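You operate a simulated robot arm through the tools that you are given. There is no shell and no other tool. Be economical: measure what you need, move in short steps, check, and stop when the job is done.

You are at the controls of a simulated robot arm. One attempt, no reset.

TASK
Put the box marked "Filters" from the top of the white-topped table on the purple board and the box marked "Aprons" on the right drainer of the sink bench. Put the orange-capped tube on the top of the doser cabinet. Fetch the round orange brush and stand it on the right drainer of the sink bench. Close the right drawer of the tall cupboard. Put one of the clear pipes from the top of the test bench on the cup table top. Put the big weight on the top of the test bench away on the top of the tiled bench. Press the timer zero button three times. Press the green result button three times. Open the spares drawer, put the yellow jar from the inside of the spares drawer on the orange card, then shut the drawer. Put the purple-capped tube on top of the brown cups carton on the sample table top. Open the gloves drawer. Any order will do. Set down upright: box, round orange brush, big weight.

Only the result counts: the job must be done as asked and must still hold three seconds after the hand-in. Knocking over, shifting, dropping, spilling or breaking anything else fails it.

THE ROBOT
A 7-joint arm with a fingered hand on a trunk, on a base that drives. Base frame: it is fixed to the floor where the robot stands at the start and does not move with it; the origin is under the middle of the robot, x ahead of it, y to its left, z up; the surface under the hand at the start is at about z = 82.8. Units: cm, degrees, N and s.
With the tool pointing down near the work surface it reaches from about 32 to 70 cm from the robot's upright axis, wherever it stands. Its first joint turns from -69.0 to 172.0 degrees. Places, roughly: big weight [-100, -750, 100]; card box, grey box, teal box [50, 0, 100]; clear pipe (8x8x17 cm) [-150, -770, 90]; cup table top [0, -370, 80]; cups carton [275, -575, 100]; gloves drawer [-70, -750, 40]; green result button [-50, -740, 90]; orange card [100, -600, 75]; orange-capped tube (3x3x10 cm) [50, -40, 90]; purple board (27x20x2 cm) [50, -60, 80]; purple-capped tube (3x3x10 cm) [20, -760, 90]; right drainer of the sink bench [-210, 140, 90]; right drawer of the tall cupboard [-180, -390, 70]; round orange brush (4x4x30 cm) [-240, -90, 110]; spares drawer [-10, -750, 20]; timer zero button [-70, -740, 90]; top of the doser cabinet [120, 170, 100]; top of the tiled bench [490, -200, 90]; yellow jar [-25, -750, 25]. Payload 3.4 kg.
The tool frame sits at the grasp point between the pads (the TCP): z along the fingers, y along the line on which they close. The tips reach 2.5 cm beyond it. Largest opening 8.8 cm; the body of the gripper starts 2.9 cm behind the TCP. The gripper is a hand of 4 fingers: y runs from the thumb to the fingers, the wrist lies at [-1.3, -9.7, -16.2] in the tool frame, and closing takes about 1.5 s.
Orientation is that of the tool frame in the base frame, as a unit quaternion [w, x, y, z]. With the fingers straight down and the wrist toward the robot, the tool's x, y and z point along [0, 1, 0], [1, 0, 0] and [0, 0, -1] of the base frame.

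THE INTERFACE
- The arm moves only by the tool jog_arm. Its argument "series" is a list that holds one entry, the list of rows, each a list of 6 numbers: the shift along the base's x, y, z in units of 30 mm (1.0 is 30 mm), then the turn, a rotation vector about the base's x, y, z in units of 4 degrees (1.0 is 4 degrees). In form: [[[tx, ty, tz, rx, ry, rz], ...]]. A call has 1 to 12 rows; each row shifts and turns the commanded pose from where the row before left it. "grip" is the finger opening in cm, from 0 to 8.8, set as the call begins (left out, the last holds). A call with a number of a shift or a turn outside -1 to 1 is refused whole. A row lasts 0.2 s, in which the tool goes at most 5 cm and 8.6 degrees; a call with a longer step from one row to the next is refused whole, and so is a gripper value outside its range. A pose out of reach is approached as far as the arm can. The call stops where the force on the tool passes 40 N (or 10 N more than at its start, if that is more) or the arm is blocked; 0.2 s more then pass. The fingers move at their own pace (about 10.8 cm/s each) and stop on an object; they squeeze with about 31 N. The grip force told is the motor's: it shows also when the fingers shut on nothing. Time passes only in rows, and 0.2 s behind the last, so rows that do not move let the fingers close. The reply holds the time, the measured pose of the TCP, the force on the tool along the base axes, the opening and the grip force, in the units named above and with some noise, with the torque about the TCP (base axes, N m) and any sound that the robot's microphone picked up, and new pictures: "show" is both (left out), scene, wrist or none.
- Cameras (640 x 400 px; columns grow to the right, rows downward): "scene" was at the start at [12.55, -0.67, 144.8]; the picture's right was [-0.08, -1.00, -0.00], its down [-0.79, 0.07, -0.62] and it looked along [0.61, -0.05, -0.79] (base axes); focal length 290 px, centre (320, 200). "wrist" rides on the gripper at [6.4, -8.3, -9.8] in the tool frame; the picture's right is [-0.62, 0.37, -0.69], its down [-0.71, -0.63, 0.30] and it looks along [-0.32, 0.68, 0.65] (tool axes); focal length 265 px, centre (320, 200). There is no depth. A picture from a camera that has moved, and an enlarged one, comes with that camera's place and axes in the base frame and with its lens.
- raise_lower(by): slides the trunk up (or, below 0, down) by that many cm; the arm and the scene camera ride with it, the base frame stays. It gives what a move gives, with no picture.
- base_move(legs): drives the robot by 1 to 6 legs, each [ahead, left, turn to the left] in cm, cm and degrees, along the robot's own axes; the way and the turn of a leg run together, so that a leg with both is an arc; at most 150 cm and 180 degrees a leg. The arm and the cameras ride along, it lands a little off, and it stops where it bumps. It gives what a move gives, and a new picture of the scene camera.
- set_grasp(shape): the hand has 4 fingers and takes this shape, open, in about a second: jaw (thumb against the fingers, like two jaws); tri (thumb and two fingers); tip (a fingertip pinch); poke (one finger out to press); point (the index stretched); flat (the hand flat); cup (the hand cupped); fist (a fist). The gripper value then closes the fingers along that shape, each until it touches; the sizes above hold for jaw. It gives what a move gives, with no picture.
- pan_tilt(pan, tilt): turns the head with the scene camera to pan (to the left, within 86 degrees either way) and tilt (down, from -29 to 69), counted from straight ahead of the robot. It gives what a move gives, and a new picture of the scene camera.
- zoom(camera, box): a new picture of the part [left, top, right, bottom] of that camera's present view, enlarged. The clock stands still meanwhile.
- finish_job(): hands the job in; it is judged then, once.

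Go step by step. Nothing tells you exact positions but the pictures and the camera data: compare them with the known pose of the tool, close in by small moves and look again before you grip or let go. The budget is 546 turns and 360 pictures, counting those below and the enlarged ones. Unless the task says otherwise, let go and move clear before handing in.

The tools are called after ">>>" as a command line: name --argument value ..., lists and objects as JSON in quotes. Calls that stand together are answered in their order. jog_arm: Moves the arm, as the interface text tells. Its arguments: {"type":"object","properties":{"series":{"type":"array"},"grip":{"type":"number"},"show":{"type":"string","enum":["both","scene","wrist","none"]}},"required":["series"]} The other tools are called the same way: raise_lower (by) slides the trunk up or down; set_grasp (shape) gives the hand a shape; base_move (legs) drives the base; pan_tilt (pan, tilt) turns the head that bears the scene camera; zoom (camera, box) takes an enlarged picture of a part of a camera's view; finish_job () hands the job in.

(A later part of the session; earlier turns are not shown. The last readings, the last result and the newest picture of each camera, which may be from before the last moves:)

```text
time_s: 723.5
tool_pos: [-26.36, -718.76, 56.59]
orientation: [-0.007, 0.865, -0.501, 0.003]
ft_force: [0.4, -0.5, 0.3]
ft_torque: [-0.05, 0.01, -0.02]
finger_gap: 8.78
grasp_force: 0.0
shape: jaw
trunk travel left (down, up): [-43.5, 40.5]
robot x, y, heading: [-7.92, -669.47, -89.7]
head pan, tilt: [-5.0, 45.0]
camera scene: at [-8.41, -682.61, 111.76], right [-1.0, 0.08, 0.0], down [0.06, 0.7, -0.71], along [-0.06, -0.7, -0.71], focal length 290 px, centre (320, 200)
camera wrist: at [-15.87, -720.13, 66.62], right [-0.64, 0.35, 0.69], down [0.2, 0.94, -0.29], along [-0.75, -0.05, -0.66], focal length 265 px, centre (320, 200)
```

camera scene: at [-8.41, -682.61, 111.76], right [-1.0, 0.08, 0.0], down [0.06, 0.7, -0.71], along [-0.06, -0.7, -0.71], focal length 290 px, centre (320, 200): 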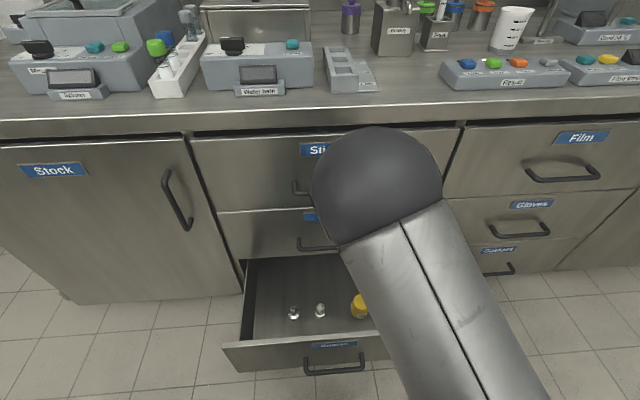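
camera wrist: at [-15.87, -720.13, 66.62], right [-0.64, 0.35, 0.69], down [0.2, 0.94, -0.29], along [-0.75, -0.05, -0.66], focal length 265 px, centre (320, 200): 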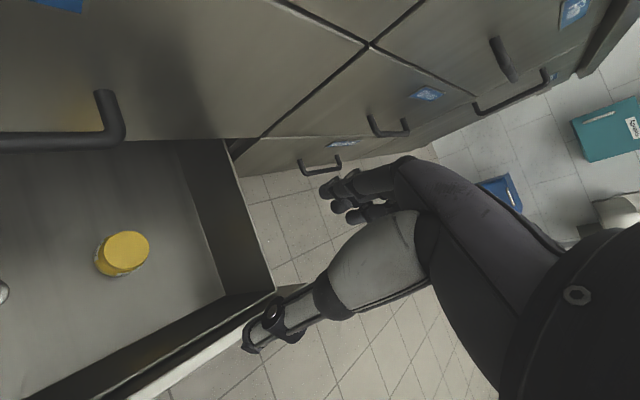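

>>> jog_arm --series '[[[0.2, -0.4, 0, 0, 0, 0], [0.2, -0.4, 0, 0, 0, 0], [0, -0.45, 0, 0, 0, 0], [0, -0.45, 0, 0, 0, 0], [0, -0.45, 0, 0, 0, 0], [0, 0, 0, 0, 0, 0]]]' --show "wrist"

```text
time_s: 724.9
tool_pos: [-24.58, -725.56, 57.34]
orientation: [0.004, 0.87, -0.492, 0.001]
ft_force: [-0.7, -0.2, -1.0]
ft_torque: [0.02, 0.0, -0.01]
finger_gap: 8.78
grasp_force: 0.1
shape: jaw
trunk travel left (down, up): [-43.5, 40.5]
robot x, y, heading: [-7.6, -669.47, -89.5]
head pan, tilt: [-5.0, 45.0]
camera wrist: at [-14.05, -726.64, 67.3], right [-0.63, 0.35, 0.69], down [0.17, 0.93, -0.31], along [-0.76, -0.08, -0.65], focal length 265 px, centre (320, 200)
```

wrist: 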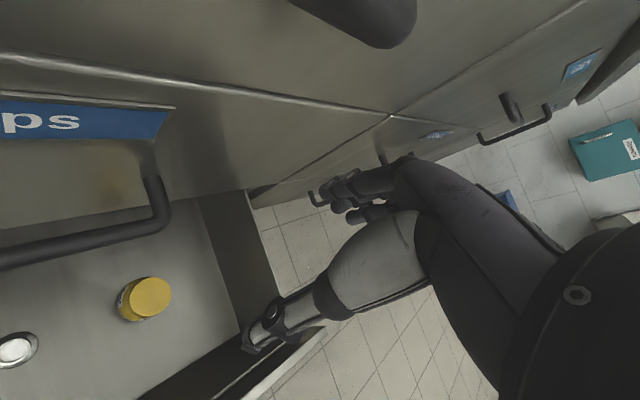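

>>> jog_arm --series '[[[-0.25, 0.2, 0, 0, 0, 0], [0, 0, 0, 0, 0, 0]]]' --show "none"

>>> raise_lower --by -24

>>> pan_tilt --pan 5 --tilt 40

>>> jog_arm --series '[[[0, 0, 0, 0, 0, 0]]]' --show "wrist"

```text
time_s: 725.5
tool_pos: [-25.44, -724.89, 57.27]
orientation: [0.005, 0.869, -0.494, 0.001]
ft_force: [-0.2, 0.2, 0.2]
ft_torque: [-0.04, -0.01, -0.02]
finger_gap: 8.77
grasp_force: 0.0
shape: jaw
trunk travel left (down, up): [-43.5, 40.5]
robot x, y, heading: [-8.15, -669.31, -89.4]
head pan, tilt: [-5.0, 45.0]
```

```text
time_s: 728.0
tool_pos: [-25.31, -724.88, 33.34]
orientation: [0.004, 0.87, -0.494, 0.002]
ft_force: [-0.1, -0.4, -0.2]
ft_torque: [-0.01, -0.03, 0.01]
finger_gap: 8.76
grasp_force: 0.1
shape: jaw
trunk travel left (down, up): [-19.5, 64.5]
robot x, y, heading: [-7.51, -669.63, -89.5]
head pan, tilt: [-5.0, 45.0]
```

```text
time_s: 728.7
tool_pos: [-25.35, -724.97, 33.42]
orientation: [0.004, 0.869, -0.494, 0.001]
ft_force: [0.2, 0.4, 0.1]
ft_torque: [-0.02, -0.01, -0.01]
finger_gap: 8.77
grasp_force: 0.1
shape: jaw
trunk travel left (down, up): [-19.5, 64.5]
robot x, y, heading: [-7.81, -669.33, -89.5]
head pan, tilt: [5.0, 40.0]
camera scene: at [-6.96, -682.97, 88.48], right [-1.0, -0.09, 0.0], down [-0.06, 0.64, -0.77], along [0.07, -0.76, -0.64], focal length 290 px, centre (320, 200)
```

scene: 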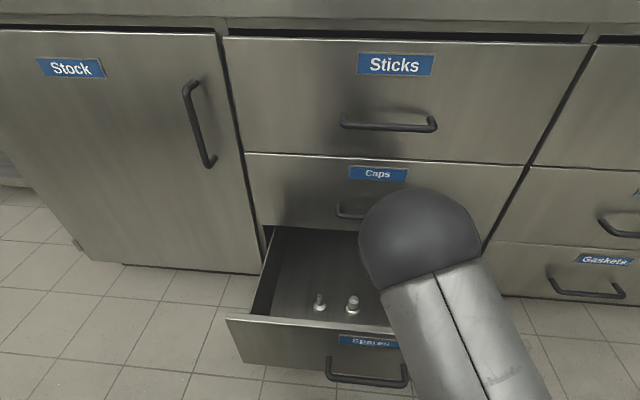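

```text
time_s: 729.1
tool_pos: [-25.35, -724.97, 33.46]
orientation: [0.003, 0.869, -0.494, 0.002]
ft_force: [-0.7, 0.5, -0.1]
ft_torque: [0.04, 0.0, 0.02]
finger_gap: 8.79
grasp_force: 0.0
shape: jaw
trunk travel left (down, up): [-19.5, 64.5]
robot x, y, heading: [-7.97, -670.02, -89.7]
head pan, tilt: [5.0, 40.0]
camera wrist: at [-14.79, -726.07, 43.34], right [-0.63, 0.35, 0.69], down [0.17, 0.93, -0.31], along [-0.75, -0.08, -0.65], focal length 265 px, centre (320, 200)
```

wrist: 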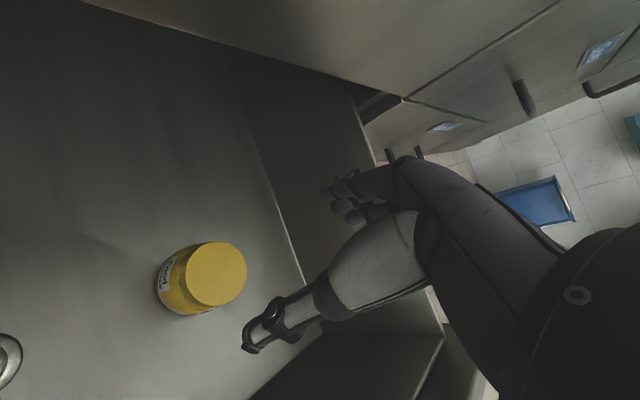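

Alignment is good and the forearm will clear the panel. Lower 15 cm more.

>>> raise_lower --by -12

>>> jog_arm --series '[[[0, 0, -0.2, 0, 0, 0], [0, 0, -0.2, 0, 0, 0], [0, 0, -0.2, 0, 0, 0], [0, 0, 0, 0, 0, 0]]]'

```text
time_s: 730.6
tool_pos: [-25.29, -725.0, 21.43]
orientation: [0.003, 0.87, -0.494, 0.002]
ft_force: [0.0, 0.6, -0.4]
ft_torque: [0.02, -0.03, 0.01]
finger_gap: 8.79
grasp_force: 0.1
shape: jaw
trunk travel left (down, up): [-7.5, 76.5]
robot x, y, heading: [-7.89, -669.41, -89.5]
head pan, tilt: [5.0, 40.0]
```

```text
time_s: 731.6
tool_pos: [-25.0, -725.09, 19.58]
orientation: [0.007, 0.872, -0.49, 0.0]
ft_force: [-0.7, -0.7, 0.1]
ft_torque: [-0.01, 0.01, -0.01]
finger_gap: 8.77
grasp_force: 0.2
shape: jaw
trunk travel left (down, up): [-7.5, 76.5]
robot x, y, heading: [-8.27, -669.31, -89.6]
head pan, tilt: [5.0, 40.0]
camera scene: at [-6.95, -682.97, 76.49], right [-1.0, -0.1, 0.0], down [-0.06, 0.64, -0.77], along [0.07, -0.76, -0.64], focal length 290 px, centre (320, 200)
camera wrist: at [-14.56, -726.0, 29.48], right [-0.63, 0.35, 0.69], down [0.17, 0.93, -0.31], along [-0.76, -0.08, -0.65], focal length 265 px, centre (320, 200)
```

scene: 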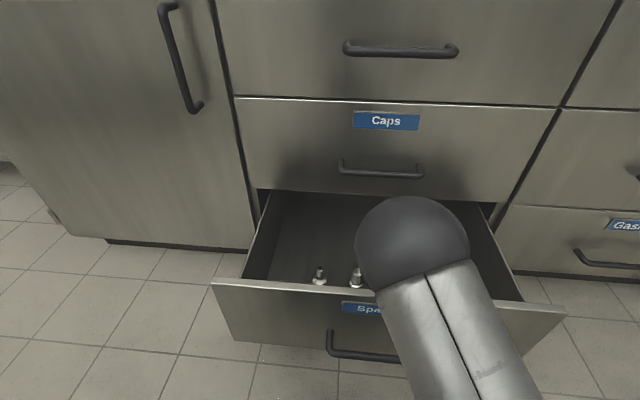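
wrist: 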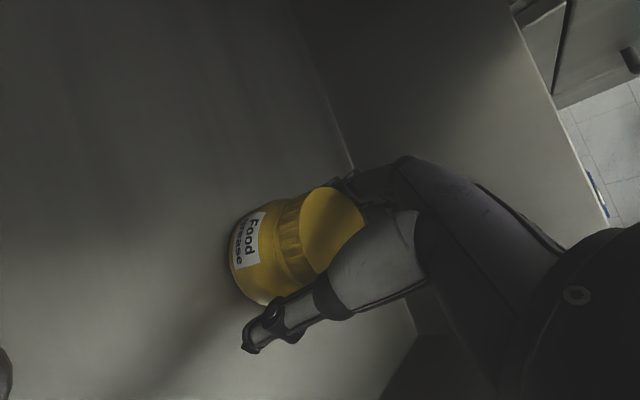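

>>> jog_arm --series '[[[-0.1, 0, -0.2, 0, 0, 0], [0, 0, -0.1, 0, 0, 0], [0, 0, 0, 0, 0, 0]]]' --show "none"

>>> jog_arm --series '[[[0, 0, 0, 0, 0, 0], [0, 0, 0, 0, 0, 0], [0, 0, 0, 0, 0, 0], [0, 0, 0, 0, 0, 0], [0, 0, 0, 0, 0, 0], [0, 0, 0, 0, 0, 0]]]' --grip 0 --show "wrist"

```text
time_s: 732.4
tool_pos: [-25.48, -724.98, 18.82]
orientation: [0.006, 0.872, -0.49, -0.002]
ft_force: [-0.2, -0.6, -0.6]
ft_torque: [-0.02, 0.01, -0.01]
finger_gap: 8.78
grasp_force: 0.1
shape: jaw
trunk travel left (down, up): [-7.5, 76.5]
robot x, y, heading: [-7.89, -669.51, -89.3]
head pan, tilt: [5.0, 40.0]
```

```text
time_s: 733.8
tool_pos: [-25.42, -725.01, 18.72]
orientation: [0.006, 0.872, -0.49, 0.0]
ft_force: [0.2, 0.4, 0.4]
ft_torque: [0.02, 0.03, 0.0]
finger_gap: 5.68
grasp_force: 31.2
shape: jaw
trunk travel left (down, up): [-7.5, 76.5]
robot x, y, heading: [-7.81, -669.31, -89.5]
head pan, tilt: [5.0, 40.0]
camera wrist: at [-14.75, -726.0, 28.61], right [-0.63, 0.35, 0.69], down [0.16, 0.93, -0.32], along [-0.76, -0.08, -0.65], focal length 265 px, centre (320, 200)
```

wrist: 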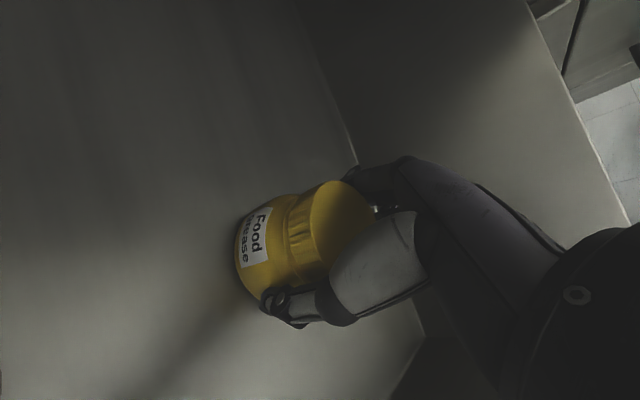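

Gripped. Raise with the trunk, then back away.

>>> raise_lower --by 38

>>> base_move --legs '[[-50, 0, 0]]'

>>> raise_lower --by 38

>>> jog_arm --series '[[[0, 0, 0, 0, 0, 0]]]' --show "wrist"

```text
time_s: 737.5
tool_pos: [-25.47, -725.04, 56.72]
orientation: [0.006, 0.871, -0.491, -0.001]
ft_force: [-0.4, 0.2, -2.2]
ft_torque: [-0.04, -0.02, -0.01]
finger_gap: 5.63
grasp_force: 30.8
shape: jaw
trunk travel left (down, up): [-45.5, 38.5]
robot x, y, heading: [-7.81, -669.74, -89.5]
head pan, tilt: [5.0, 40.0]
```

```text
time_s: 740.4
tool_pos: [-25.94, -674.79, 56.8]
orientation: [0.007, 0.871, -0.491, 0.0]
ft_force: [0.0, 0.2, -0.8]
ft_torque: [-0.02, 0.02, -0.01]
finger_gap: 5.66
grasp_force: 31.3
shape: jaw
trunk travel left (down, up): [-45.5, 38.5]
robot x, y, heading: [-8.43, -619.37, -89.6]
head pan, tilt: [5.0, 40.0]
camera scene: at [-7.38, -632.68, 114.49], right [-1.0, -0.1, 0.0], down [-0.06, 0.64, -0.77], along [0.07, -0.76, -0.64], focal length 290 px, centre (320, 200)
```

scene: 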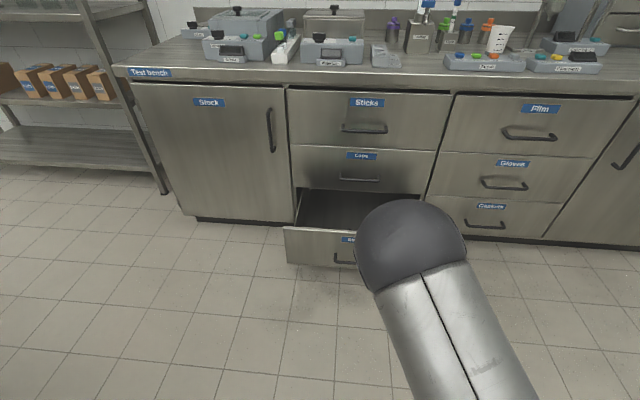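

```text
time_s: 744.1
tool_pos: [-25.91, -674.76, 94.74]
orientation: [0.007, 0.872, -0.49, -0.001]
ft_force: [0.1, 0.1, -1.3]
ft_torque: [0.03, 0.0, 0.01]
finger_gap: 5.66
grasp_force: 31.0
shape: jaw
trunk travel left (down, up): [-83.5, 0.5]
robot x, y, heading: [-8.2, -619.17, -89.5]
head pan, tilt: [5.0, 40.0]
```

```text
time_s: 744.5
tool_pos: [-25.86, -674.75, 94.73]
orientation: [0.006, 0.872, -0.489, 0.0]
ft_force: [-0.2, 1.0, -1.2]
ft_torque: [0.02, 0.03, -0.04]
finger_gap: 5.64
grasp_force: 31.3
shape: jaw
trunk travel left (down, up): [-83.5, 0.5]
robot x, y, heading: [-8.28, -618.83, -89.5]
head pan, tilt: [5.0, 40.0]
camera wrist: at [-15.21, -675.74, 104.61], right [-0.63, 0.35, 0.69], down [0.17, 0.93, -0.32], along [-0.76, -0.08, -0.65], focal length 265 px, centre (320, 200)
```

wrist: 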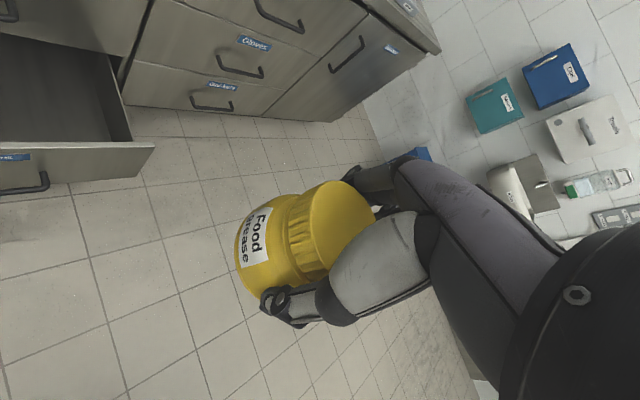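

Now find the orange card: look left.

>>> pan_tilt --pan 80 --tilt 30

```text
time_s: 746.0
tool_pos: [-25.81, -674.73, 94.82]
orientation: [0.006, 0.872, -0.49, -0.001]
ft_force: [0.0, 0.0, -1.2]
ft_torque: [-0.02, -0.03, -0.01]
finger_gap: 5.66
grasp_force: 30.5
shape: jaw
trunk travel left (down, up): [-83.5, 0.5]
robot x, y, heading: [-8.4, -619.35, -89.3]
head pan, tilt: [80.0, 30.0]
camera scene: at [0.73, -625.77, 154.02], right [-0.17, -0.99, 0.0], down [-0.49, 0.08, -0.87], along [0.85, -0.14, -0.5], focal length 290 px, centre (320, 200)
```

scene: 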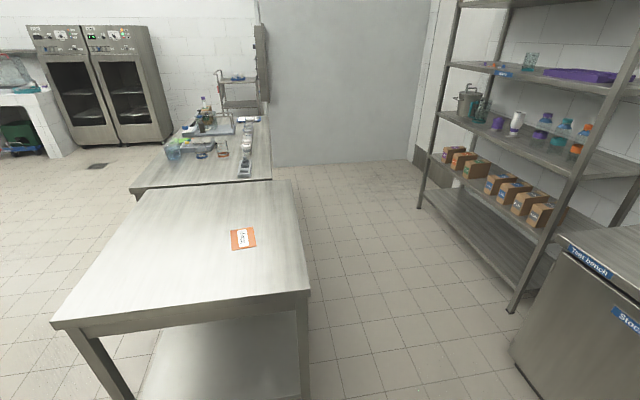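

The card is around (100, -610). I'll approach from the table's south side, facing north.

>>> base_move --legs '[[0, 0, 90], [0, 0, 90], [-50, 0, 0]]'

>>> pan_tilt --pan -40 --tilt 40

```text
time_s: 756.6
tool_pos: [9.77, -613.86, 94.78]
orientation: [0.001, 0.491, 0.871, 0.006]
ft_force: [-0.6, -0.3, -1.4]
ft_torque: [-0.04, -0.01, -0.02]
finger_gap: 5.59
grasp_force: 31.2
shape: jaw
trunk travel left (down, up): [-83.5, 0.5]
robot x, y, heading: [-8.16, -669.37, 90.1]
head pan, tilt: [80.0, 30.0]
camera scene: at [-16.89, -662.75, 154.02], right [0.17, 0.99, 0.0], down [0.49, -0.09, -0.87], along [-0.85, 0.15, -0.5], focal length 290 px, centre (320, 200)
```

scene: 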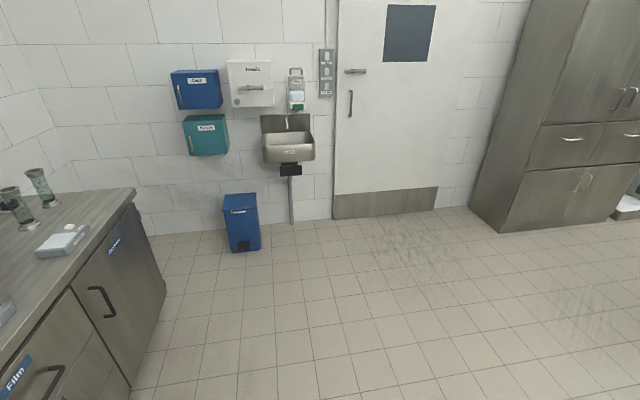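

```text
time_s: 758.6
tool_pos: [9.75, -613.85, 94.71]
orientation: [0.0, 0.492, 0.871, 0.006]
ft_force: [-0.1, -0.2, -1.4]
ft_torque: [0.03, 0.02, 0.0]
finger_gap: 5.61
grasp_force: 30.9
shape: jaw
trunk travel left (down, up): [-83.5, 0.5]
robot x, y, heading: [-8.32, -669.11, 90.3]
head pan, tilt: [-40.0, 40.0]
camera scene: at [-2.55, -657.73, 152.48], right [0.77, -0.64, 0.0], down [-0.41, -0.49, -0.77], along [0.49, 0.59, -0.64], focal length 290 px, centre (320, 200)
```

scene: 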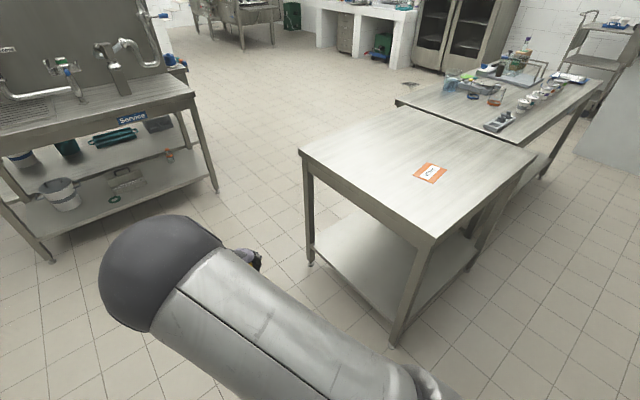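

Card at about (96.4, -610.3), table z≈83. Raise slightly and slide right into position.

>>> jog_arm --series '[[[0, 0, 0.3, 0, 0, 0], [0, 0, 0.3, 0, 0, 0], [0, 0, 0.3, 0, 0, 0], [0, 0, 0.3, 0, 0, 0], [0, 0, 0, 0, 0, 0]]]' --show "none"

>>> base_move --legs '[[0, -80, 0]]'

>>> pan_tilt --pan 0 --tilt 50

>>> jog_arm --series '[[[0, 0, 0, 0, 0, 0]]]' --show "wrist"

```text
time_s: 759.8
tool_pos: [10.03, -614.04, 97.98]
orientation: [0.0, 0.496, 0.868, 0.002]
ft_force: [0.6, -0.5, -0.7]
ft_torque: [0.0, -0.02, -0.04]
finger_gap: 5.6
grasp_force: 31.2
shape: jaw
trunk travel left (down, up): [-83.5, 0.5]
robot x, y, heading: [-7.79, -669.26, 90.1]
head pan, tilt: [-40.0, 40.0]
```

```text
time_s: 764.0
tool_pos: [89.91, -613.38, 98.21]
orientation: [-0.003, 0.494, 0.869, 0.004]
ft_force: [0.3, 0.2, -2.2]
ft_torque: [0.0, 0.01, 0.01]
finger_gap: 5.6
grasp_force: 31.3
shape: jaw
trunk travel left (down, up): [-83.5, 0.5]
robot x, y, heading: [72.0, -668.81, 90.3]
head pan, tilt: [-40.0, 40.0]
camera scene: at [77.48, -657.27, 152.48], right [0.77, -0.64, 0.0], down [-0.41, -0.5, -0.77], along [0.49, 0.59, -0.64], focal length 290 px, centre (320, 200)
```

scene: 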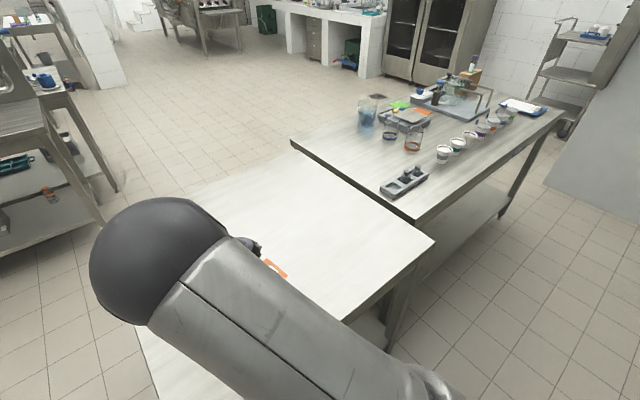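

```text
time_s: 765.1
tool_pos: [90.01, -613.41, 98.32]
orientation: [-0.004, 0.497, 0.868, 0.003]
ft_force: [1.0, 0.4, -0.9]
ft_torque: [0.02, 0.0, -0.01]
finger_gap: 5.6
grasp_force: 31.0
shape: jaw
trunk travel left (down, up): [-83.5, 0.5]
robot x, y, heading: [71.97, -668.73, 90.5]
head pan, tilt: [0.0, 50.0]
camera scene: at [72.0, -656.12, 151.07], right [1.0, 0.01, 0.0], down [0.0, -0.77, -0.64], along [0.0, 0.64, -0.77], focal length 290 px, centre (320, 200)
```

scene: 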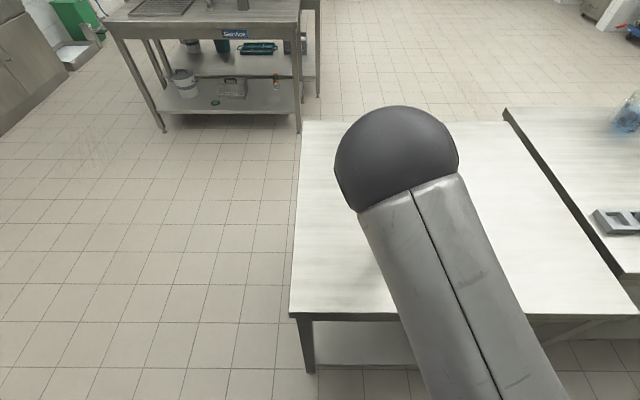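

```text
time_s: 765.5
tool_pos: [90.11, -613.36, 98.2]
orientation: [-0.004, 0.497, 0.868, 0.004]
ft_force: [0.1, -0.2, -0.6]
ft_torque: [-0.01, 0.01, 0.0]
finger_gap: 5.62
grasp_force: 30.9
shape: jaw
trunk travel left (down, up): [-83.5, 0.5]
robot x, y, heading: [71.84, -668.89, 90.2]
head pan, tilt: [0.0, 50.0]
camera wrist: at [79.71, -612.09, 108.27], right [0.63, -0.35, 0.69], down [-0.18, -0.93, -0.31], along [0.75, 0.07, -0.66], focal length 265 px, centre (320, 200)
```

wrist: 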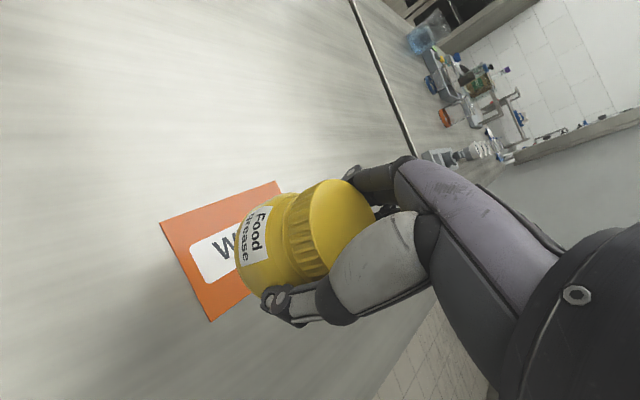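

Card centre is about (95.4, -611.3). Align and lower.

>>> jog_arm --series '[[[0.6, 0.23, 0, 0, 0, 0], [0.6, 0.23, 0, 0, 0, 0], [0.57, 0.23, -0.2, 0, 0, 0], [0, 0, -0.5, 0, 0, 0], [0, 0, -0.6, 0, 0, 0], [0, 0, 0, 0, 0, 0]]]' --show "wrist"

```text
time_s: 766.9
tool_pos: [95.36, -611.3, 94.31]
orientation: [-0.003, 0.496, 0.869, 0.004]
ft_force: [1.0, 0.0, -1.6]
ft_torque: [-0.04, 0.0, 0.01]
finger_gap: 5.59
grasp_force: 30.8
shape: jaw
trunk travel left (down, up): [-83.5, 0.5]
robot x, y, heading: [72.09, -668.84, 90.2]
head pan, tilt: [0.0, 50.0]
camera wrist: at [85.0, -610.05, 104.38], right [0.63, -0.35, 0.69], down [-0.18, -0.93, -0.31], along [0.75, 0.08, -0.65], focal length 265 px, centre (320, 200)
```

wrist: 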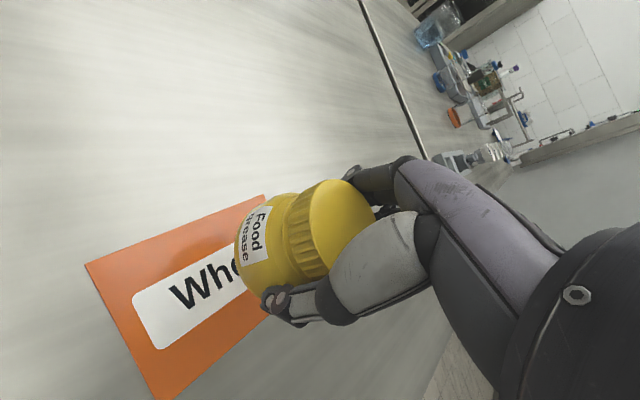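

>>> jog_arm --series '[[[0, 0, -0.4, 0, 0, 0], [0, 0, -0.4, 0, 0, 0], [0, 0, -0.2, 0, 0, 0], [0, 0, 0, 0, 0, 0]]]' --show "none"

>>> jog_arm --series '[[[0, 0, -0.12, 0, 0, 0], [0, 0, -0.1, 0, 0, 0], [0, 0, 0, 0, 0, 0]]]' --show "none"

>>> jog_arm --series '[[[0, 0, -0.1, 0, 0, 0], [0, 0, -0.08, 0, 0, 0], [0, 0, 0, 0, 0, 0]]]' --show "none"

>>> jog_arm --series '[[[0, 0, -0.1, 0, 0, 0], [0, 0, -0.08, 0, 0, 0], [0, 0, 0, 0, 0, 0]]]' --show "none"

```text
time_s: 767.9
tool_pos: [95.34, -611.25, 91.22]
orientation: [-0.002, 0.495, 0.869, 0.004]
ft_force: [-0.4, -0.3, -1.5]
ft_torque: [-0.01, -0.01, -0.06]
finger_gap: 5.62
grasp_force: 31.1
shape: jaw
trunk travel left (down, up): [-83.5, 0.5]
robot x, y, heading: [71.98, -668.7, 90.5]
head pan, tilt: [0.0, 50.0]
```

```text
time_s: 768.7
tool_pos: [95.27, -611.29, 90.8]
orientation: [-0.003, 0.495, 0.869, 0.004]
ft_force: [-0.3, 0.6, -1.1]
ft_torque: [-0.04, -0.03, 0.01]
finger_gap: 5.61
grasp_force: 30.7
shape: jaw
trunk travel left (down, up): [-83.5, 0.5]
robot x, y, heading: [71.63, -668.77, 90.1]
head pan, tilt: [0.0, 50.0]
```

```text
time_s: 769.5
tool_pos: [95.1, -611.42, 90.19]
orientation: [-0.002, 0.496, 0.869, 0.004]
ft_force: [-0.4, -0.4, -1.3]
ft_torque: [-0.01, -0.01, -0.02]
finger_gap: 5.62
grasp_force: 31.4
shape: jaw
trunk travel left (down, up): [-83.5, 0.5]
robot x, y, heading: [72.18, -668.72, 90.4]
head pan, tilt: [0.0, 50.0]
```

```text
time_s: 770.3
tool_pos: [95.27, -611.32, 89.6]
orientation: [-0.002, 0.496, 0.869, 0.003]
ft_force: [-0.1, 0.4, -1.4]
ft_torque: [0.0, -0.07, 0.03]
finger_gap: 5.59
grasp_force: 31.4
shape: jaw
trunk travel left (down, up): [-83.5, 0.5]
robot x, y, heading: [72.12, -668.43, 90.4]
head pan, tilt: [0.0, 50.0]
```

>>> jog_arm --series '[[[0, 0, -0.1, 0, 0, 0], [0, 0, -0.08, 0, 0, 0], [0, 0, 0, 0, 0, 0]]]' --show "wrist"

>>> jog_arm --series '[[[0, 0, -0.1, 0, 0, 0], [0, 0, -0.08, 0, 0, 0], [0, 0, 0, 0, 0, 0]]]' --show "none"

>>> jog_arm --series '[[[0, 0, -0.1, 0, 0, 0], [0, 0, -0.08, 0, 0, 0], [0, 0, 0, 0, 0, 0]]]' --show "none"

```text
time_s: 771.1
tool_pos: [95.26, -611.34, 89.49]
orientation: [-0.005, 0.495, 0.869, 0.006]
ft_force: [1.9, 2.0, 17.5]
ft_torque: [0.09, -0.14, 0.04]
finger_gap: 5.61
grasp_force: 31.1
shape: jaw
trunk travel left (down, up): [-83.5, 0.5]
robot x, y, heading: [71.88, -668.89, 90.6]
head pan, tilt: [0.0, 50.0]
camera wrist: at [84.89, -610.13, 99.43], right [0.63, -0.36, 0.69], down [-0.18, -0.93, -0.32], along [0.75, 0.08, -0.65], focal length 265 px, centre (320, 200)
```

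wrist: 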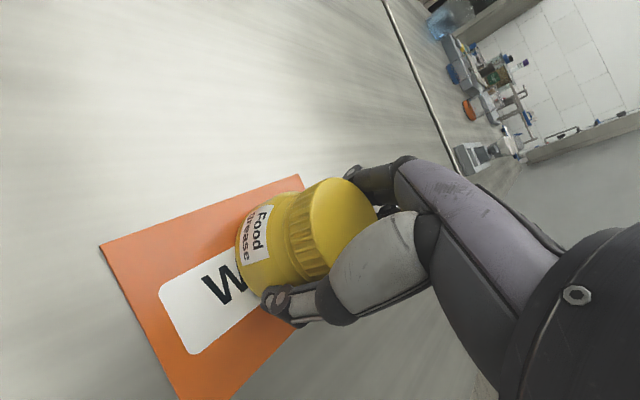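

```text
time_s: 771.9
tool_pos: [95.18, -611.43, 89.34]
orientation: [-0.005, 0.495, 0.869, 0.01]
ft_force: [1.5, 4.3, 38.5]
ft_torque: [0.13, -0.26, 0.07]
finger_gap: 5.53
grasp_force: 30.9
shape: jaw
trunk travel left (down, up): [-83.5, 0.5]
robot x, y, heading: [71.94, -668.85, 90.6]
head pan, tilt: [0.0, 50.0]
```

```text
time_s: 772.5
tool_pos: [95.38, -610.91, 89.34]
orientation: [-0.006, 0.495, 0.868, 0.017]
ft_force: [-3.0, -6.0, 26.9]
ft_torque: [-0.16, 0.09, -0.05]
finger_gap: 5.48
grasp_force: 31.2
shape: jaw
trunk travel left (down, up): [-83.5, 0.5]
robot x, y, heading: [71.8, -668.67, 90.1]
head pan, tilt: [0.0, 50.0]
stopped in row 2: the force on the tool passed its limit at 49 N (the readings are from after the stop); the commanded pose is now the measured one
```

Contact. Relieve pressure, release, and rise.

>>> jog_arm --series '[[[0, 0, 0.08, 0, 0, 0], [0, 0, 0.05, 0, 0, 0], [0, 0, 0, 0, 0, 0]]]' --show "none"

>>> jog_arm --series '[[[0, 0, 0, 0, 0, 0], [0, 0, 0, 0, 0, 0], [0, 0, 0, 0, 0, 0], [0, 0, 0.2, 0, 0, 0], [0, 0, 0.4, 0, 0, 0], [0, 0, 0.5, 0, 0, 0], [0, 0, 0.5, 0, 0, 0], [0, 0, 0, 0, 0, 0]]]' --grip 8.8 --show "wrist"

```text
time_s: 773.3
tool_pos: [95.33, -611.16, 89.26]
orientation: [-0.004, 0.496, 0.868, 0.011]
ft_force: [1.3, 3.3, 20.8]
ft_torque: [0.1, -0.11, 0.05]
finger_gap: 5.48
grasp_force: 31.4
shape: jaw
trunk travel left (down, up): [-83.5, 0.5]
robot x, y, heading: [72.17, -668.9, 90.5]
head pan, tilt: [0.0, 50.0]
```

```text
time_s: 775.1
tool_pos: [95.39, -610.88, 93.84]
orientation: [-0.004, 0.496, 0.868, 0.009]
ft_force: [0.2, -0.1, -0.7]
ft_torque: [-0.01, 0.01, 0.01]
finger_gap: 8.8
grasp_force: 0.0
shape: jaw
trunk travel left (down, up): [-83.5, 0.5]
robot x, y, heading: [72.1, -669.03, 90.3]
head pan, tilt: [0.0, 50.0]
camera wrist: at [85.05, -609.73, 103.78], right [0.63, -0.36, 0.69], down [-0.18, -0.93, -0.32], along [0.75, 0.08, -0.65], focal length 265 px, centre (320, 200)
```

wrist: 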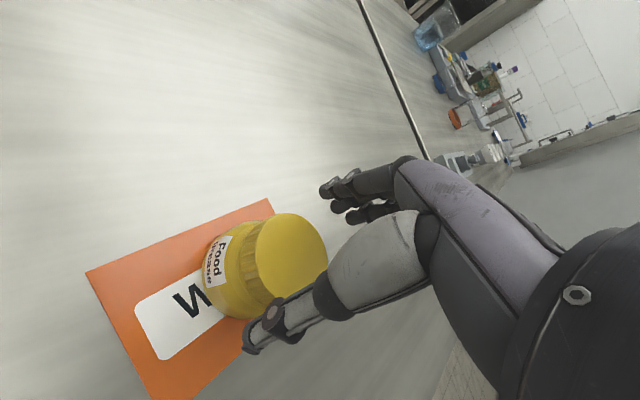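

Jar stands on the card. Rise further and back away.

>>> jog_arm --series '[[[0, 0, 0.4, 0, 0, 0], [0, 0, 0.4, 0, 0, 0], [0, 0, 0.4, 0, 0, 0], [0, 0, 0, 0, 0, 0]]]' --show "none"

>>> base_move --legs '[[0, 80, 0]]'

>>> pan_tilt --pan -50 --tilt 30

```text
time_s: 776.1
tool_pos: [95.33, -610.9, 97.3]
orientation: [-0.005, 0.495, 0.869, 0.01]
ft_force: [-0.4, -0.5, 0.2]
ft_torque: [0.02, 0.03, 0.03]
finger_gap: 8.78
grasp_force: 0.0
shape: jaw
trunk travel left (down, up): [-83.5, 0.5]
robot x, y, heading: [71.85, -669.14, 90.0]
head pan, tilt: [0.0, 50.0]
```

```text
time_s: 780.3
tool_pos: [16.2, -611.4, 97.32]
orientation: [-0.005, 0.495, 0.869, 0.009]
ft_force: [0.5, 0.8, -0.1]
ft_torque: [-0.01, 0.0, -0.01]
finger_gap: 8.78
grasp_force: 0.1
shape: jaw
trunk travel left (down, up): [-83.5, 0.5]
robot x, y, heading: [-7.29, -669.49, 90.4]
head pan, tilt: [0.0, 50.0]
camera scene: at [-7.27, -656.74, 151.07], right [1.0, 0.01, 0.0], down [0.01, -0.77, -0.64], along [0.0, 0.64, -0.77], focal length 290 px, centre (320, 200)
```

scene: 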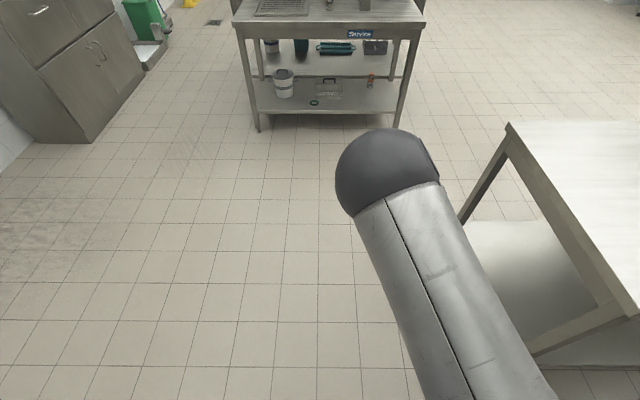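

```text
time_s: 781.5
tool_pos: [16.15, -611.47, 97.44]
orientation: [-0.005, 0.496, 0.868, 0.01]
ft_force: [-0.3, 0.7, 0.6]
ft_torque: [-0.01, 0.0, -0.01]
finger_gap: 8.81
grasp_force: 0.1
shape: jaw
trunk travel left (down, up): [-83.5, 0.5]
robot x, y, heading: [-7.5, -669.36, 90.5]
head pan, tilt: [-50.0, 30.0]
camera scene: at [-0.32, -658.56, 154.02], right [0.65, -0.76, 0.0], down [-0.38, -0.32, -0.87], along [0.66, 0.56, -0.5], focal length 290 px, centre (320, 200)
```

scene: 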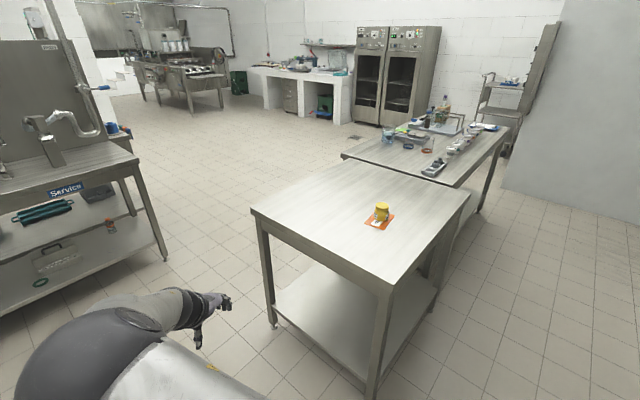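

Jar is on the orange card. Move back north, turn to face the bench again, and restore the hand yaw then pitch 45°.

>>> base_move --legs '[[55, 0, 0], [0, 0, 90], [0, 0, 90]]'

>>> jog_arm --series '[[[0, 0, 0, 0, 0, 1], [0, 0, 0, 0, 0, 1], [0, 0, 0, 0, 0, 1], [0, 0, 0, 0, 0, 1], [0, 0, 0, 0, 0, 1], [0, 0, 0, 0, 0, 1], [0, 0, 0, 0, 0, 1], [0, 0, 0, 0, 0, 1], [0, 0, 0, 0, 0, 1], [0, 0, 0, 0, 0, 1], [0, 0, 0, 0, 0, 1], [0, 0, 0, 0, 0, 1]]]' --show "none"

>>> jog_arm --series '[[[0, 0, 0, 0, 0, 1], [0, 0, 0, 0, 0, 1], [0, 0, 0, 0, 0, 1], [0, 0, 0, 0, 0, 0]]]' --show "none"

```text
time_s: 792.3
tool_pos: [-30.97, -672.37, 97.48]
orientation: [0.009, 0.868, -0.496, 0.004]
ft_force: [0.5, -0.6, 0.5]
ft_torque: [-0.01, -0.01, -0.01]
finger_gap: 8.79
grasp_force: 0.0
shape: jaw
trunk travel left (down, up): [-83.5, 0.5]
robot x, y, heading: [-7.42, -614.51, -89.4]
head pan, tilt: [-50.0, 30.0]
camera scene: at [-14.42, -625.36, 154.02], right [-0.65, 0.76, 0.0], down [0.38, 0.32, -0.87], along [-0.66, -0.56, -0.5], focal length 290 px, centre (320, 200)
```

scene: 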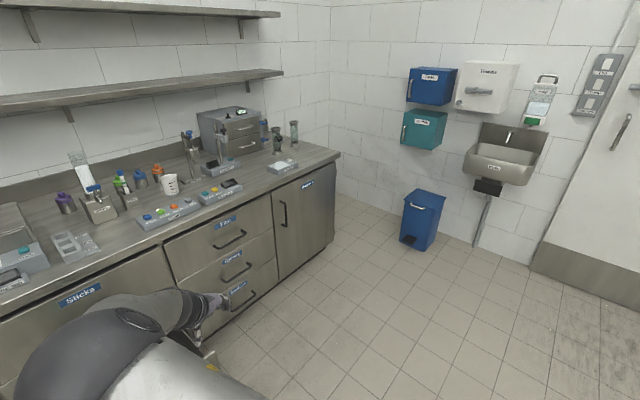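

```text
time_s: 794.9
tool_pos: [-31.03, -672.45, 97.47]
orientation: [0.008, 0.995, -0.099, 0.008]
ft_force: [0.2, -0.4, 0.1]
ft_torque: [-0.01, 0.02, 0.03]
finger_gap: 8.79
grasp_force: 0.1
shape: jaw
trunk travel left (down, up): [-83.5, 0.5]
robot x, y, heading: [-7.95, -614.28, -89.8]
head pan, tilt: [-50.0, 30.0]
```

```text
time_s: 795.9
tool_pos: [-30.89, -672.46, 97.47]
orientation: [0.007, 1.0, 0.005, 0.009]
ft_force: [-0.6, -0.4, 0.8]
ft_torque: [0.02, -0.01, -0.02]
finger_gap: 8.8
grasp_force: 0.0
shape: jaw
trunk travel left (down, up): [-83.5, 0.5]
robot x, y, heading: [-7.67, -614.55, -89.4]
head pan, tilt: [-50.0, 30.0]
```

Now pitch 45°, make a fist, and lower the trunk.

>>> jog_arm --series '[[[0.3, 0.3, 0, -1, 0, 0], [0.3, 0.3, 0, -1, 0, 0], [0.3, 0.3, 0, -1, 0, 0], [0.3, 0, 0, -1, 0, 0], [0, 0, 0, -1, 0, 0], [0, 0, 0, -1, 0, 0], [0, 0, 0, -1, 0, 0], [0, 0, 0, -1, 0, 0], [0, 0, 0, -1, 0, 0], [0, 0, 0, -1, 0, 0], [0, 0, 0, -1, 0, 0], [0, 0, 0, -0.25, 0, 0]]]' --show "none"

>>> set_grasp --shape "fist"

>>> raise_lower --by -35

>>> raise_lower --by -34

>>> pan_tilt --pan 0 --tilt 35

```text
time_s: 798.5
tool_pos: [-27.54, -669.75, 97.48]
orientation: [0.389, 0.921, 0.008, 0.005]
ft_force: [0.9, 0.3, 0.2]
ft_torque: [0.01, 0.0, 0.01]
finger_gap: 8.79
grasp_force: 0.0
shape: jaw
trunk travel left (down, up): [-83.5, 0.5]
robot x, y, heading: [-7.61, -614.36, -89.7]
head pan, tilt: [-50.0, 30.0]
```

```text
time_s: 799.4
tool_pos: [-27.52, -669.67, 97.47]
orientation: [0.388, 0.921, 0.009, 0.006]
ft_force: [0.1, -0.3, 0.1]
ft_torque: [-0.01, 0.02, 0.02]
finger_gap: 0.0
grasp_force: 0.1
shape: fist
trunk travel left (down, up): [-83.5, 0.5]
robot x, y, heading: [-7.52, -614.35, -89.2]
head pan, tilt: [-50.0, 30.0]
```

```text
time_s: 802.9
tool_pos: [-27.47, -669.69, 62.45]
orientation: [0.388, 0.922, 0.008, 0.005]
ft_force: [-0.1, -0.5, -0.3]
ft_torque: [0.0, 0.01, -0.02]
finger_gap: 0.03
grasp_force: 0.1
shape: fist
trunk travel left (down, up): [-48.5, 35.5]
robot x, y, heading: [-7.64, -614.39, -89.4]
head pan, tilt: [-50.0, 30.0]
```

```text
time_s: 806.2
tool_pos: [-27.44, -669.64, 28.46]
orientation: [0.388, 0.922, 0.008, 0.005]
ft_force: [0.6, -0.2, 1.3]
ft_torque: [0.0, -0.01, 0.01]
finger_gap: 0.0
grasp_force: 0.1
shape: fist
trunk travel left (down, up): [-14.5, 69.5]
robot x, y, heading: [-7.78, -614.62, -89.6]
head pan, tilt: [-50.0, 30.0]
```

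```text
time_s: 807.4
tool_pos: [-27.57, -669.67, 28.32]
orientation: [0.389, 0.921, 0.008, 0.005]
ft_force: [0.4, 0.0, -0.1]
ft_torque: [0.01, 0.0, 0.01]
finger_gap: 0.0
grasp_force: 0.1
shape: fist
trunk travel left (down, up): [-14.5, 69.5]
robot x, y, heading: [-7.4, -614.49, -89.2]
head pan, tilt: [0.0, 35.0]
camera scene: at [-7.48, -628.3, 84.24], right [-1.0, -0.01, 0.0], down [0.0, 0.57, -0.82], along [0.01, -0.82, -0.57], focal length 290 px, centre (320, 200)
```

scene: 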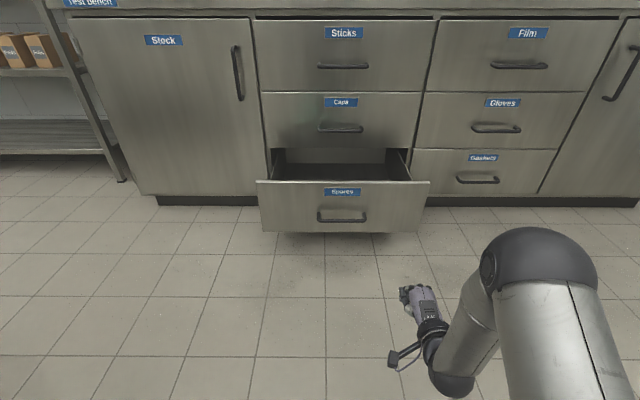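

>>> base_move --legs '[[25, 13, 0], [28, 0, 0]]'

```text
time_s: 810.9
tool_pos: [-13.97, -722.64, 28.53]
orientation: [0.388, 0.922, 0.008, 0.005]
ft_force: [0.1, 1.0, 0.7]
ft_torque: [0.01, 0.01, 0.0]
finger_gap: 0.0
grasp_force: 0.0
shape: fist
trunk travel left (down, up): [-14.5, 69.5]
robot x, y, heading: [5.91, -667.64, -89.7]
head pan, tilt: [0.0, 35.0]
camera scene: at [6.02, -681.22, 84.24], right [-1.0, -0.01, 0.0], down [0.0, 0.57, -0.82], along [0.01, -0.82, -0.57], focal length 290 px, centre (320, 200)
```

scene: 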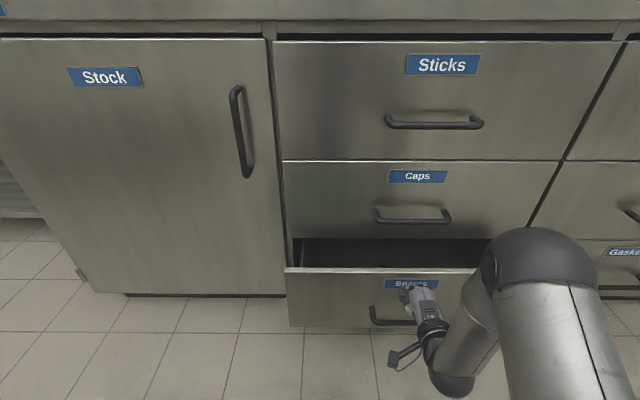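

It's closing. Push the rest with the arm until it stops.

>>> jog_arm --series '[[[0, -0.5, 0, 0, 0, 0], [0, -0.5, 0, 0, 0, 0], [0, -0.5, 0, 0, 0, 0], [0, -0.5, 0, 0, 0, 0], [0, -0.4, 0, 0, 0, 0], [0, -0.4, 0, 0, 0, 0], [0, -0.4, 0, 0, 0, 0], [0, -0.4, 0, 0, 0, 0], [0, -0.3, 0, 0, 0, 0], [0, -0.3, 0, 0, 0, 0]]]' --show "scene"

```text
time_s: 813.0
tool_pos: [-13.9, -733.79, 27.91]
orientation: [0.382, 0.924, 0.01, 0.005]
ft_force: [2.2, 27.6, 1.7]
ft_torque: [-0.48, 0.02, 0.36]
finger_gap: 0.0
grasp_force: 0.1
shape: fist
trunk travel left (down, up): [-14.5, 69.5]
robot x, y, heading: [5.98, -667.24, -89.7]
head pan, tilt: [0.0, 35.0]
stopped in row 10: the force on the tool passed its limit at 50 N (the readings are from after the stop); the commanded pose is now the measured one
camera scene: at [6.01, -680.98, 84.27], right [-1.0, -0.01, 0.0], down [0.0, 0.57, -0.82], along [0.0, -0.82, -0.57], focal length 290 px, centre (320, 200)
```

scene: 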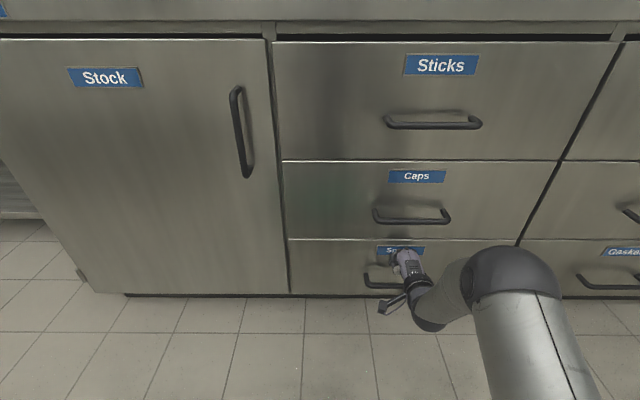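

Spares drawer is shut. Retract and set up for the Gloves drawer handle at about (-72.3, -733, 43.8).

>>> jog_arm --series '[[[0, 0.6, 0, 0, 0, 0], [0, 0.8, 0, 0, 0, 0], [0, 0.8, 0, 0, 0, 0], [0, 0.8, 0, 0, 0, 0], [0, 0, 0, 0, 0, 0]]]' --show "none"

>>> base_move --legs '[[-15, 0, 0], [0, -58, 0]]'

>>> set_grasp --shape "jaw"

>>> raise_lower --by 22

>>> pan_tilt --pan -15 --tilt 30

>>> jog_arm --series '[[[0, 0, 0, 0, 0, 0], [0, 0, 0, 0, 0, 0]]]' --grip 3.6 --show "wrist"

```text
time_s: 814.1
tool_pos: [-13.99, -725.0, 28.15]
orientation: [0.384, 0.923, 0.009, 0.006]
ft_force: [0.4, -0.2, -0.2]
ft_torque: [0.03, 0.01, -0.01]
finger_gap: 0.0
grasp_force: 0.1
shape: fist
trunk travel left (down, up): [-14.5, 69.5]
robot x, y, heading: [6.17, -667.29, -89.5]
head pan, tilt: [0.0, 35.0]
```

```text
time_s: 818.4
tool_pos: [-71.51, -710.56, 28.05]
orientation: [0.383, 0.923, 0.011, 0.007]
ft_force: [-0.6, 0.4, 0.5]
ft_torque: [-0.01, 0.01, 0.04]
finger_gap: 0.0
grasp_force: 0.0
shape: fist
trunk travel left (down, up): [-14.5, 69.5]
robot x, y, heading: [-51.95, -653.05, -89.7]
head pan, tilt: [0.0, 35.0]
camera scene: at [-51.62, -666.64, 84.24], right [-1.0, -0.01, 0.0], down [-0.01, 0.57, -0.82], along [0.01, -0.82, -0.57], focal length 290 px, centre (320, 200)
```

scene: 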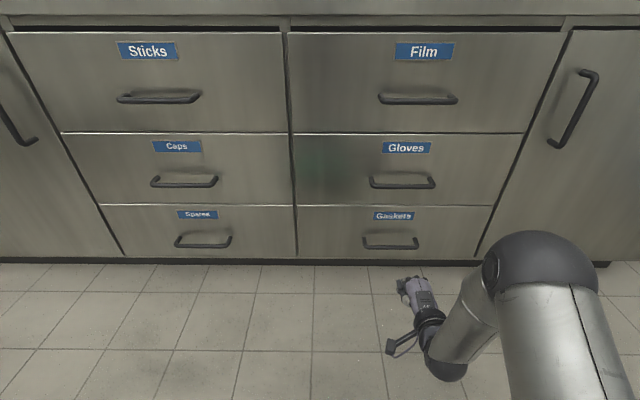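

```text
time_s: 819.3
tool_pos: [-71.42, -710.48, 28.0]
orientation: [0.384, 0.923, 0.011, 0.007]
ft_force: [0.2, 0.0, -0.3]
ft_torque: [0.01, -0.05, 0.02]
finger_gap: 8.76
grasp_force: 0.0
shape: jaw
trunk travel left (down, up): [-14.5, 69.5]
robot x, y, heading: [-51.6, -652.9, -89.5]
head pan, tilt: [0.0, 35.0]
```

```text
time_s: 821.6
tool_pos: [-71.54, -710.62, 50.07]
orientation: [0.384, 0.923, 0.011, 0.007]
ft_force: [0.0, -0.3, 0.2]
ft_torque: [-0.01, 0.02, 0.01]
finger_gap: 8.75
grasp_force: 0.0
shape: jaw
trunk travel left (down, up): [-36.5, 47.5]
robot x, y, heading: [-51.43, -652.91, -89.3]
head pan, tilt: [0.0, 35.0]
```

```text
time_s: 822.4
tool_pos: [-71.48, -710.55, 50.13]
orientation: [0.384, 0.923, 0.01, 0.006]
ft_force: [-0.9, 0.8, -0.4]
ft_torque: [-0.04, -0.01, 0.01]
finger_gap: 8.76
grasp_force: 0.1
shape: jaw
trunk travel left (down, up): [-36.5, 47.5]
robot x, y, heading: [-51.71, -653.1, -89.6]
head pan, tilt: [-15.0, 30.0]
camera scene: at [-53.96, -666.6, 107.02], right [-0.97, 0.25, 0.0], down [0.12, 0.48, -0.87], along [-0.22, -0.84, -0.5], focal length 290 px, centre (320, 200)
```

scene: 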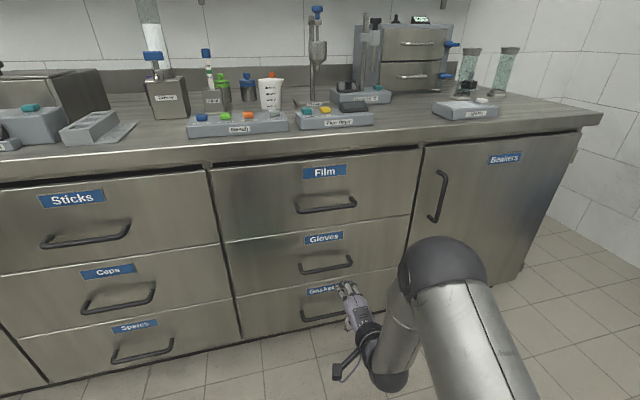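

```text
time_s: 823.0
tool_pos: [-71.48, -710.65, 50.03]
orientation: [0.383, 0.924, 0.011, 0.007]
ft_force: [-0.5, -0.9, -0.1]
ft_torque: [-0.01, 0.03, -0.03]
finger_gap: 3.63
grasp_force: 0.1
shape: jaw
trunk travel left (down, up): [-36.5, 47.5]
robot x, y, heading: [-51.69, -652.62, -89.3]
head pan, tilt: [-15.0, 30.0]
camera wrist: at [-65.28, -697.53, 51.24], right [-0.63, 0.22, 0.75], down [-0.72, 0.21, -0.66], along [-0.3, -0.95, 0.02], focal length 265 px, centre (320, 200)
```

wrist: 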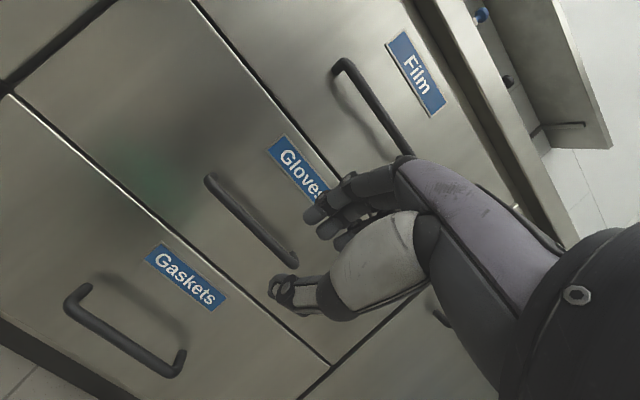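

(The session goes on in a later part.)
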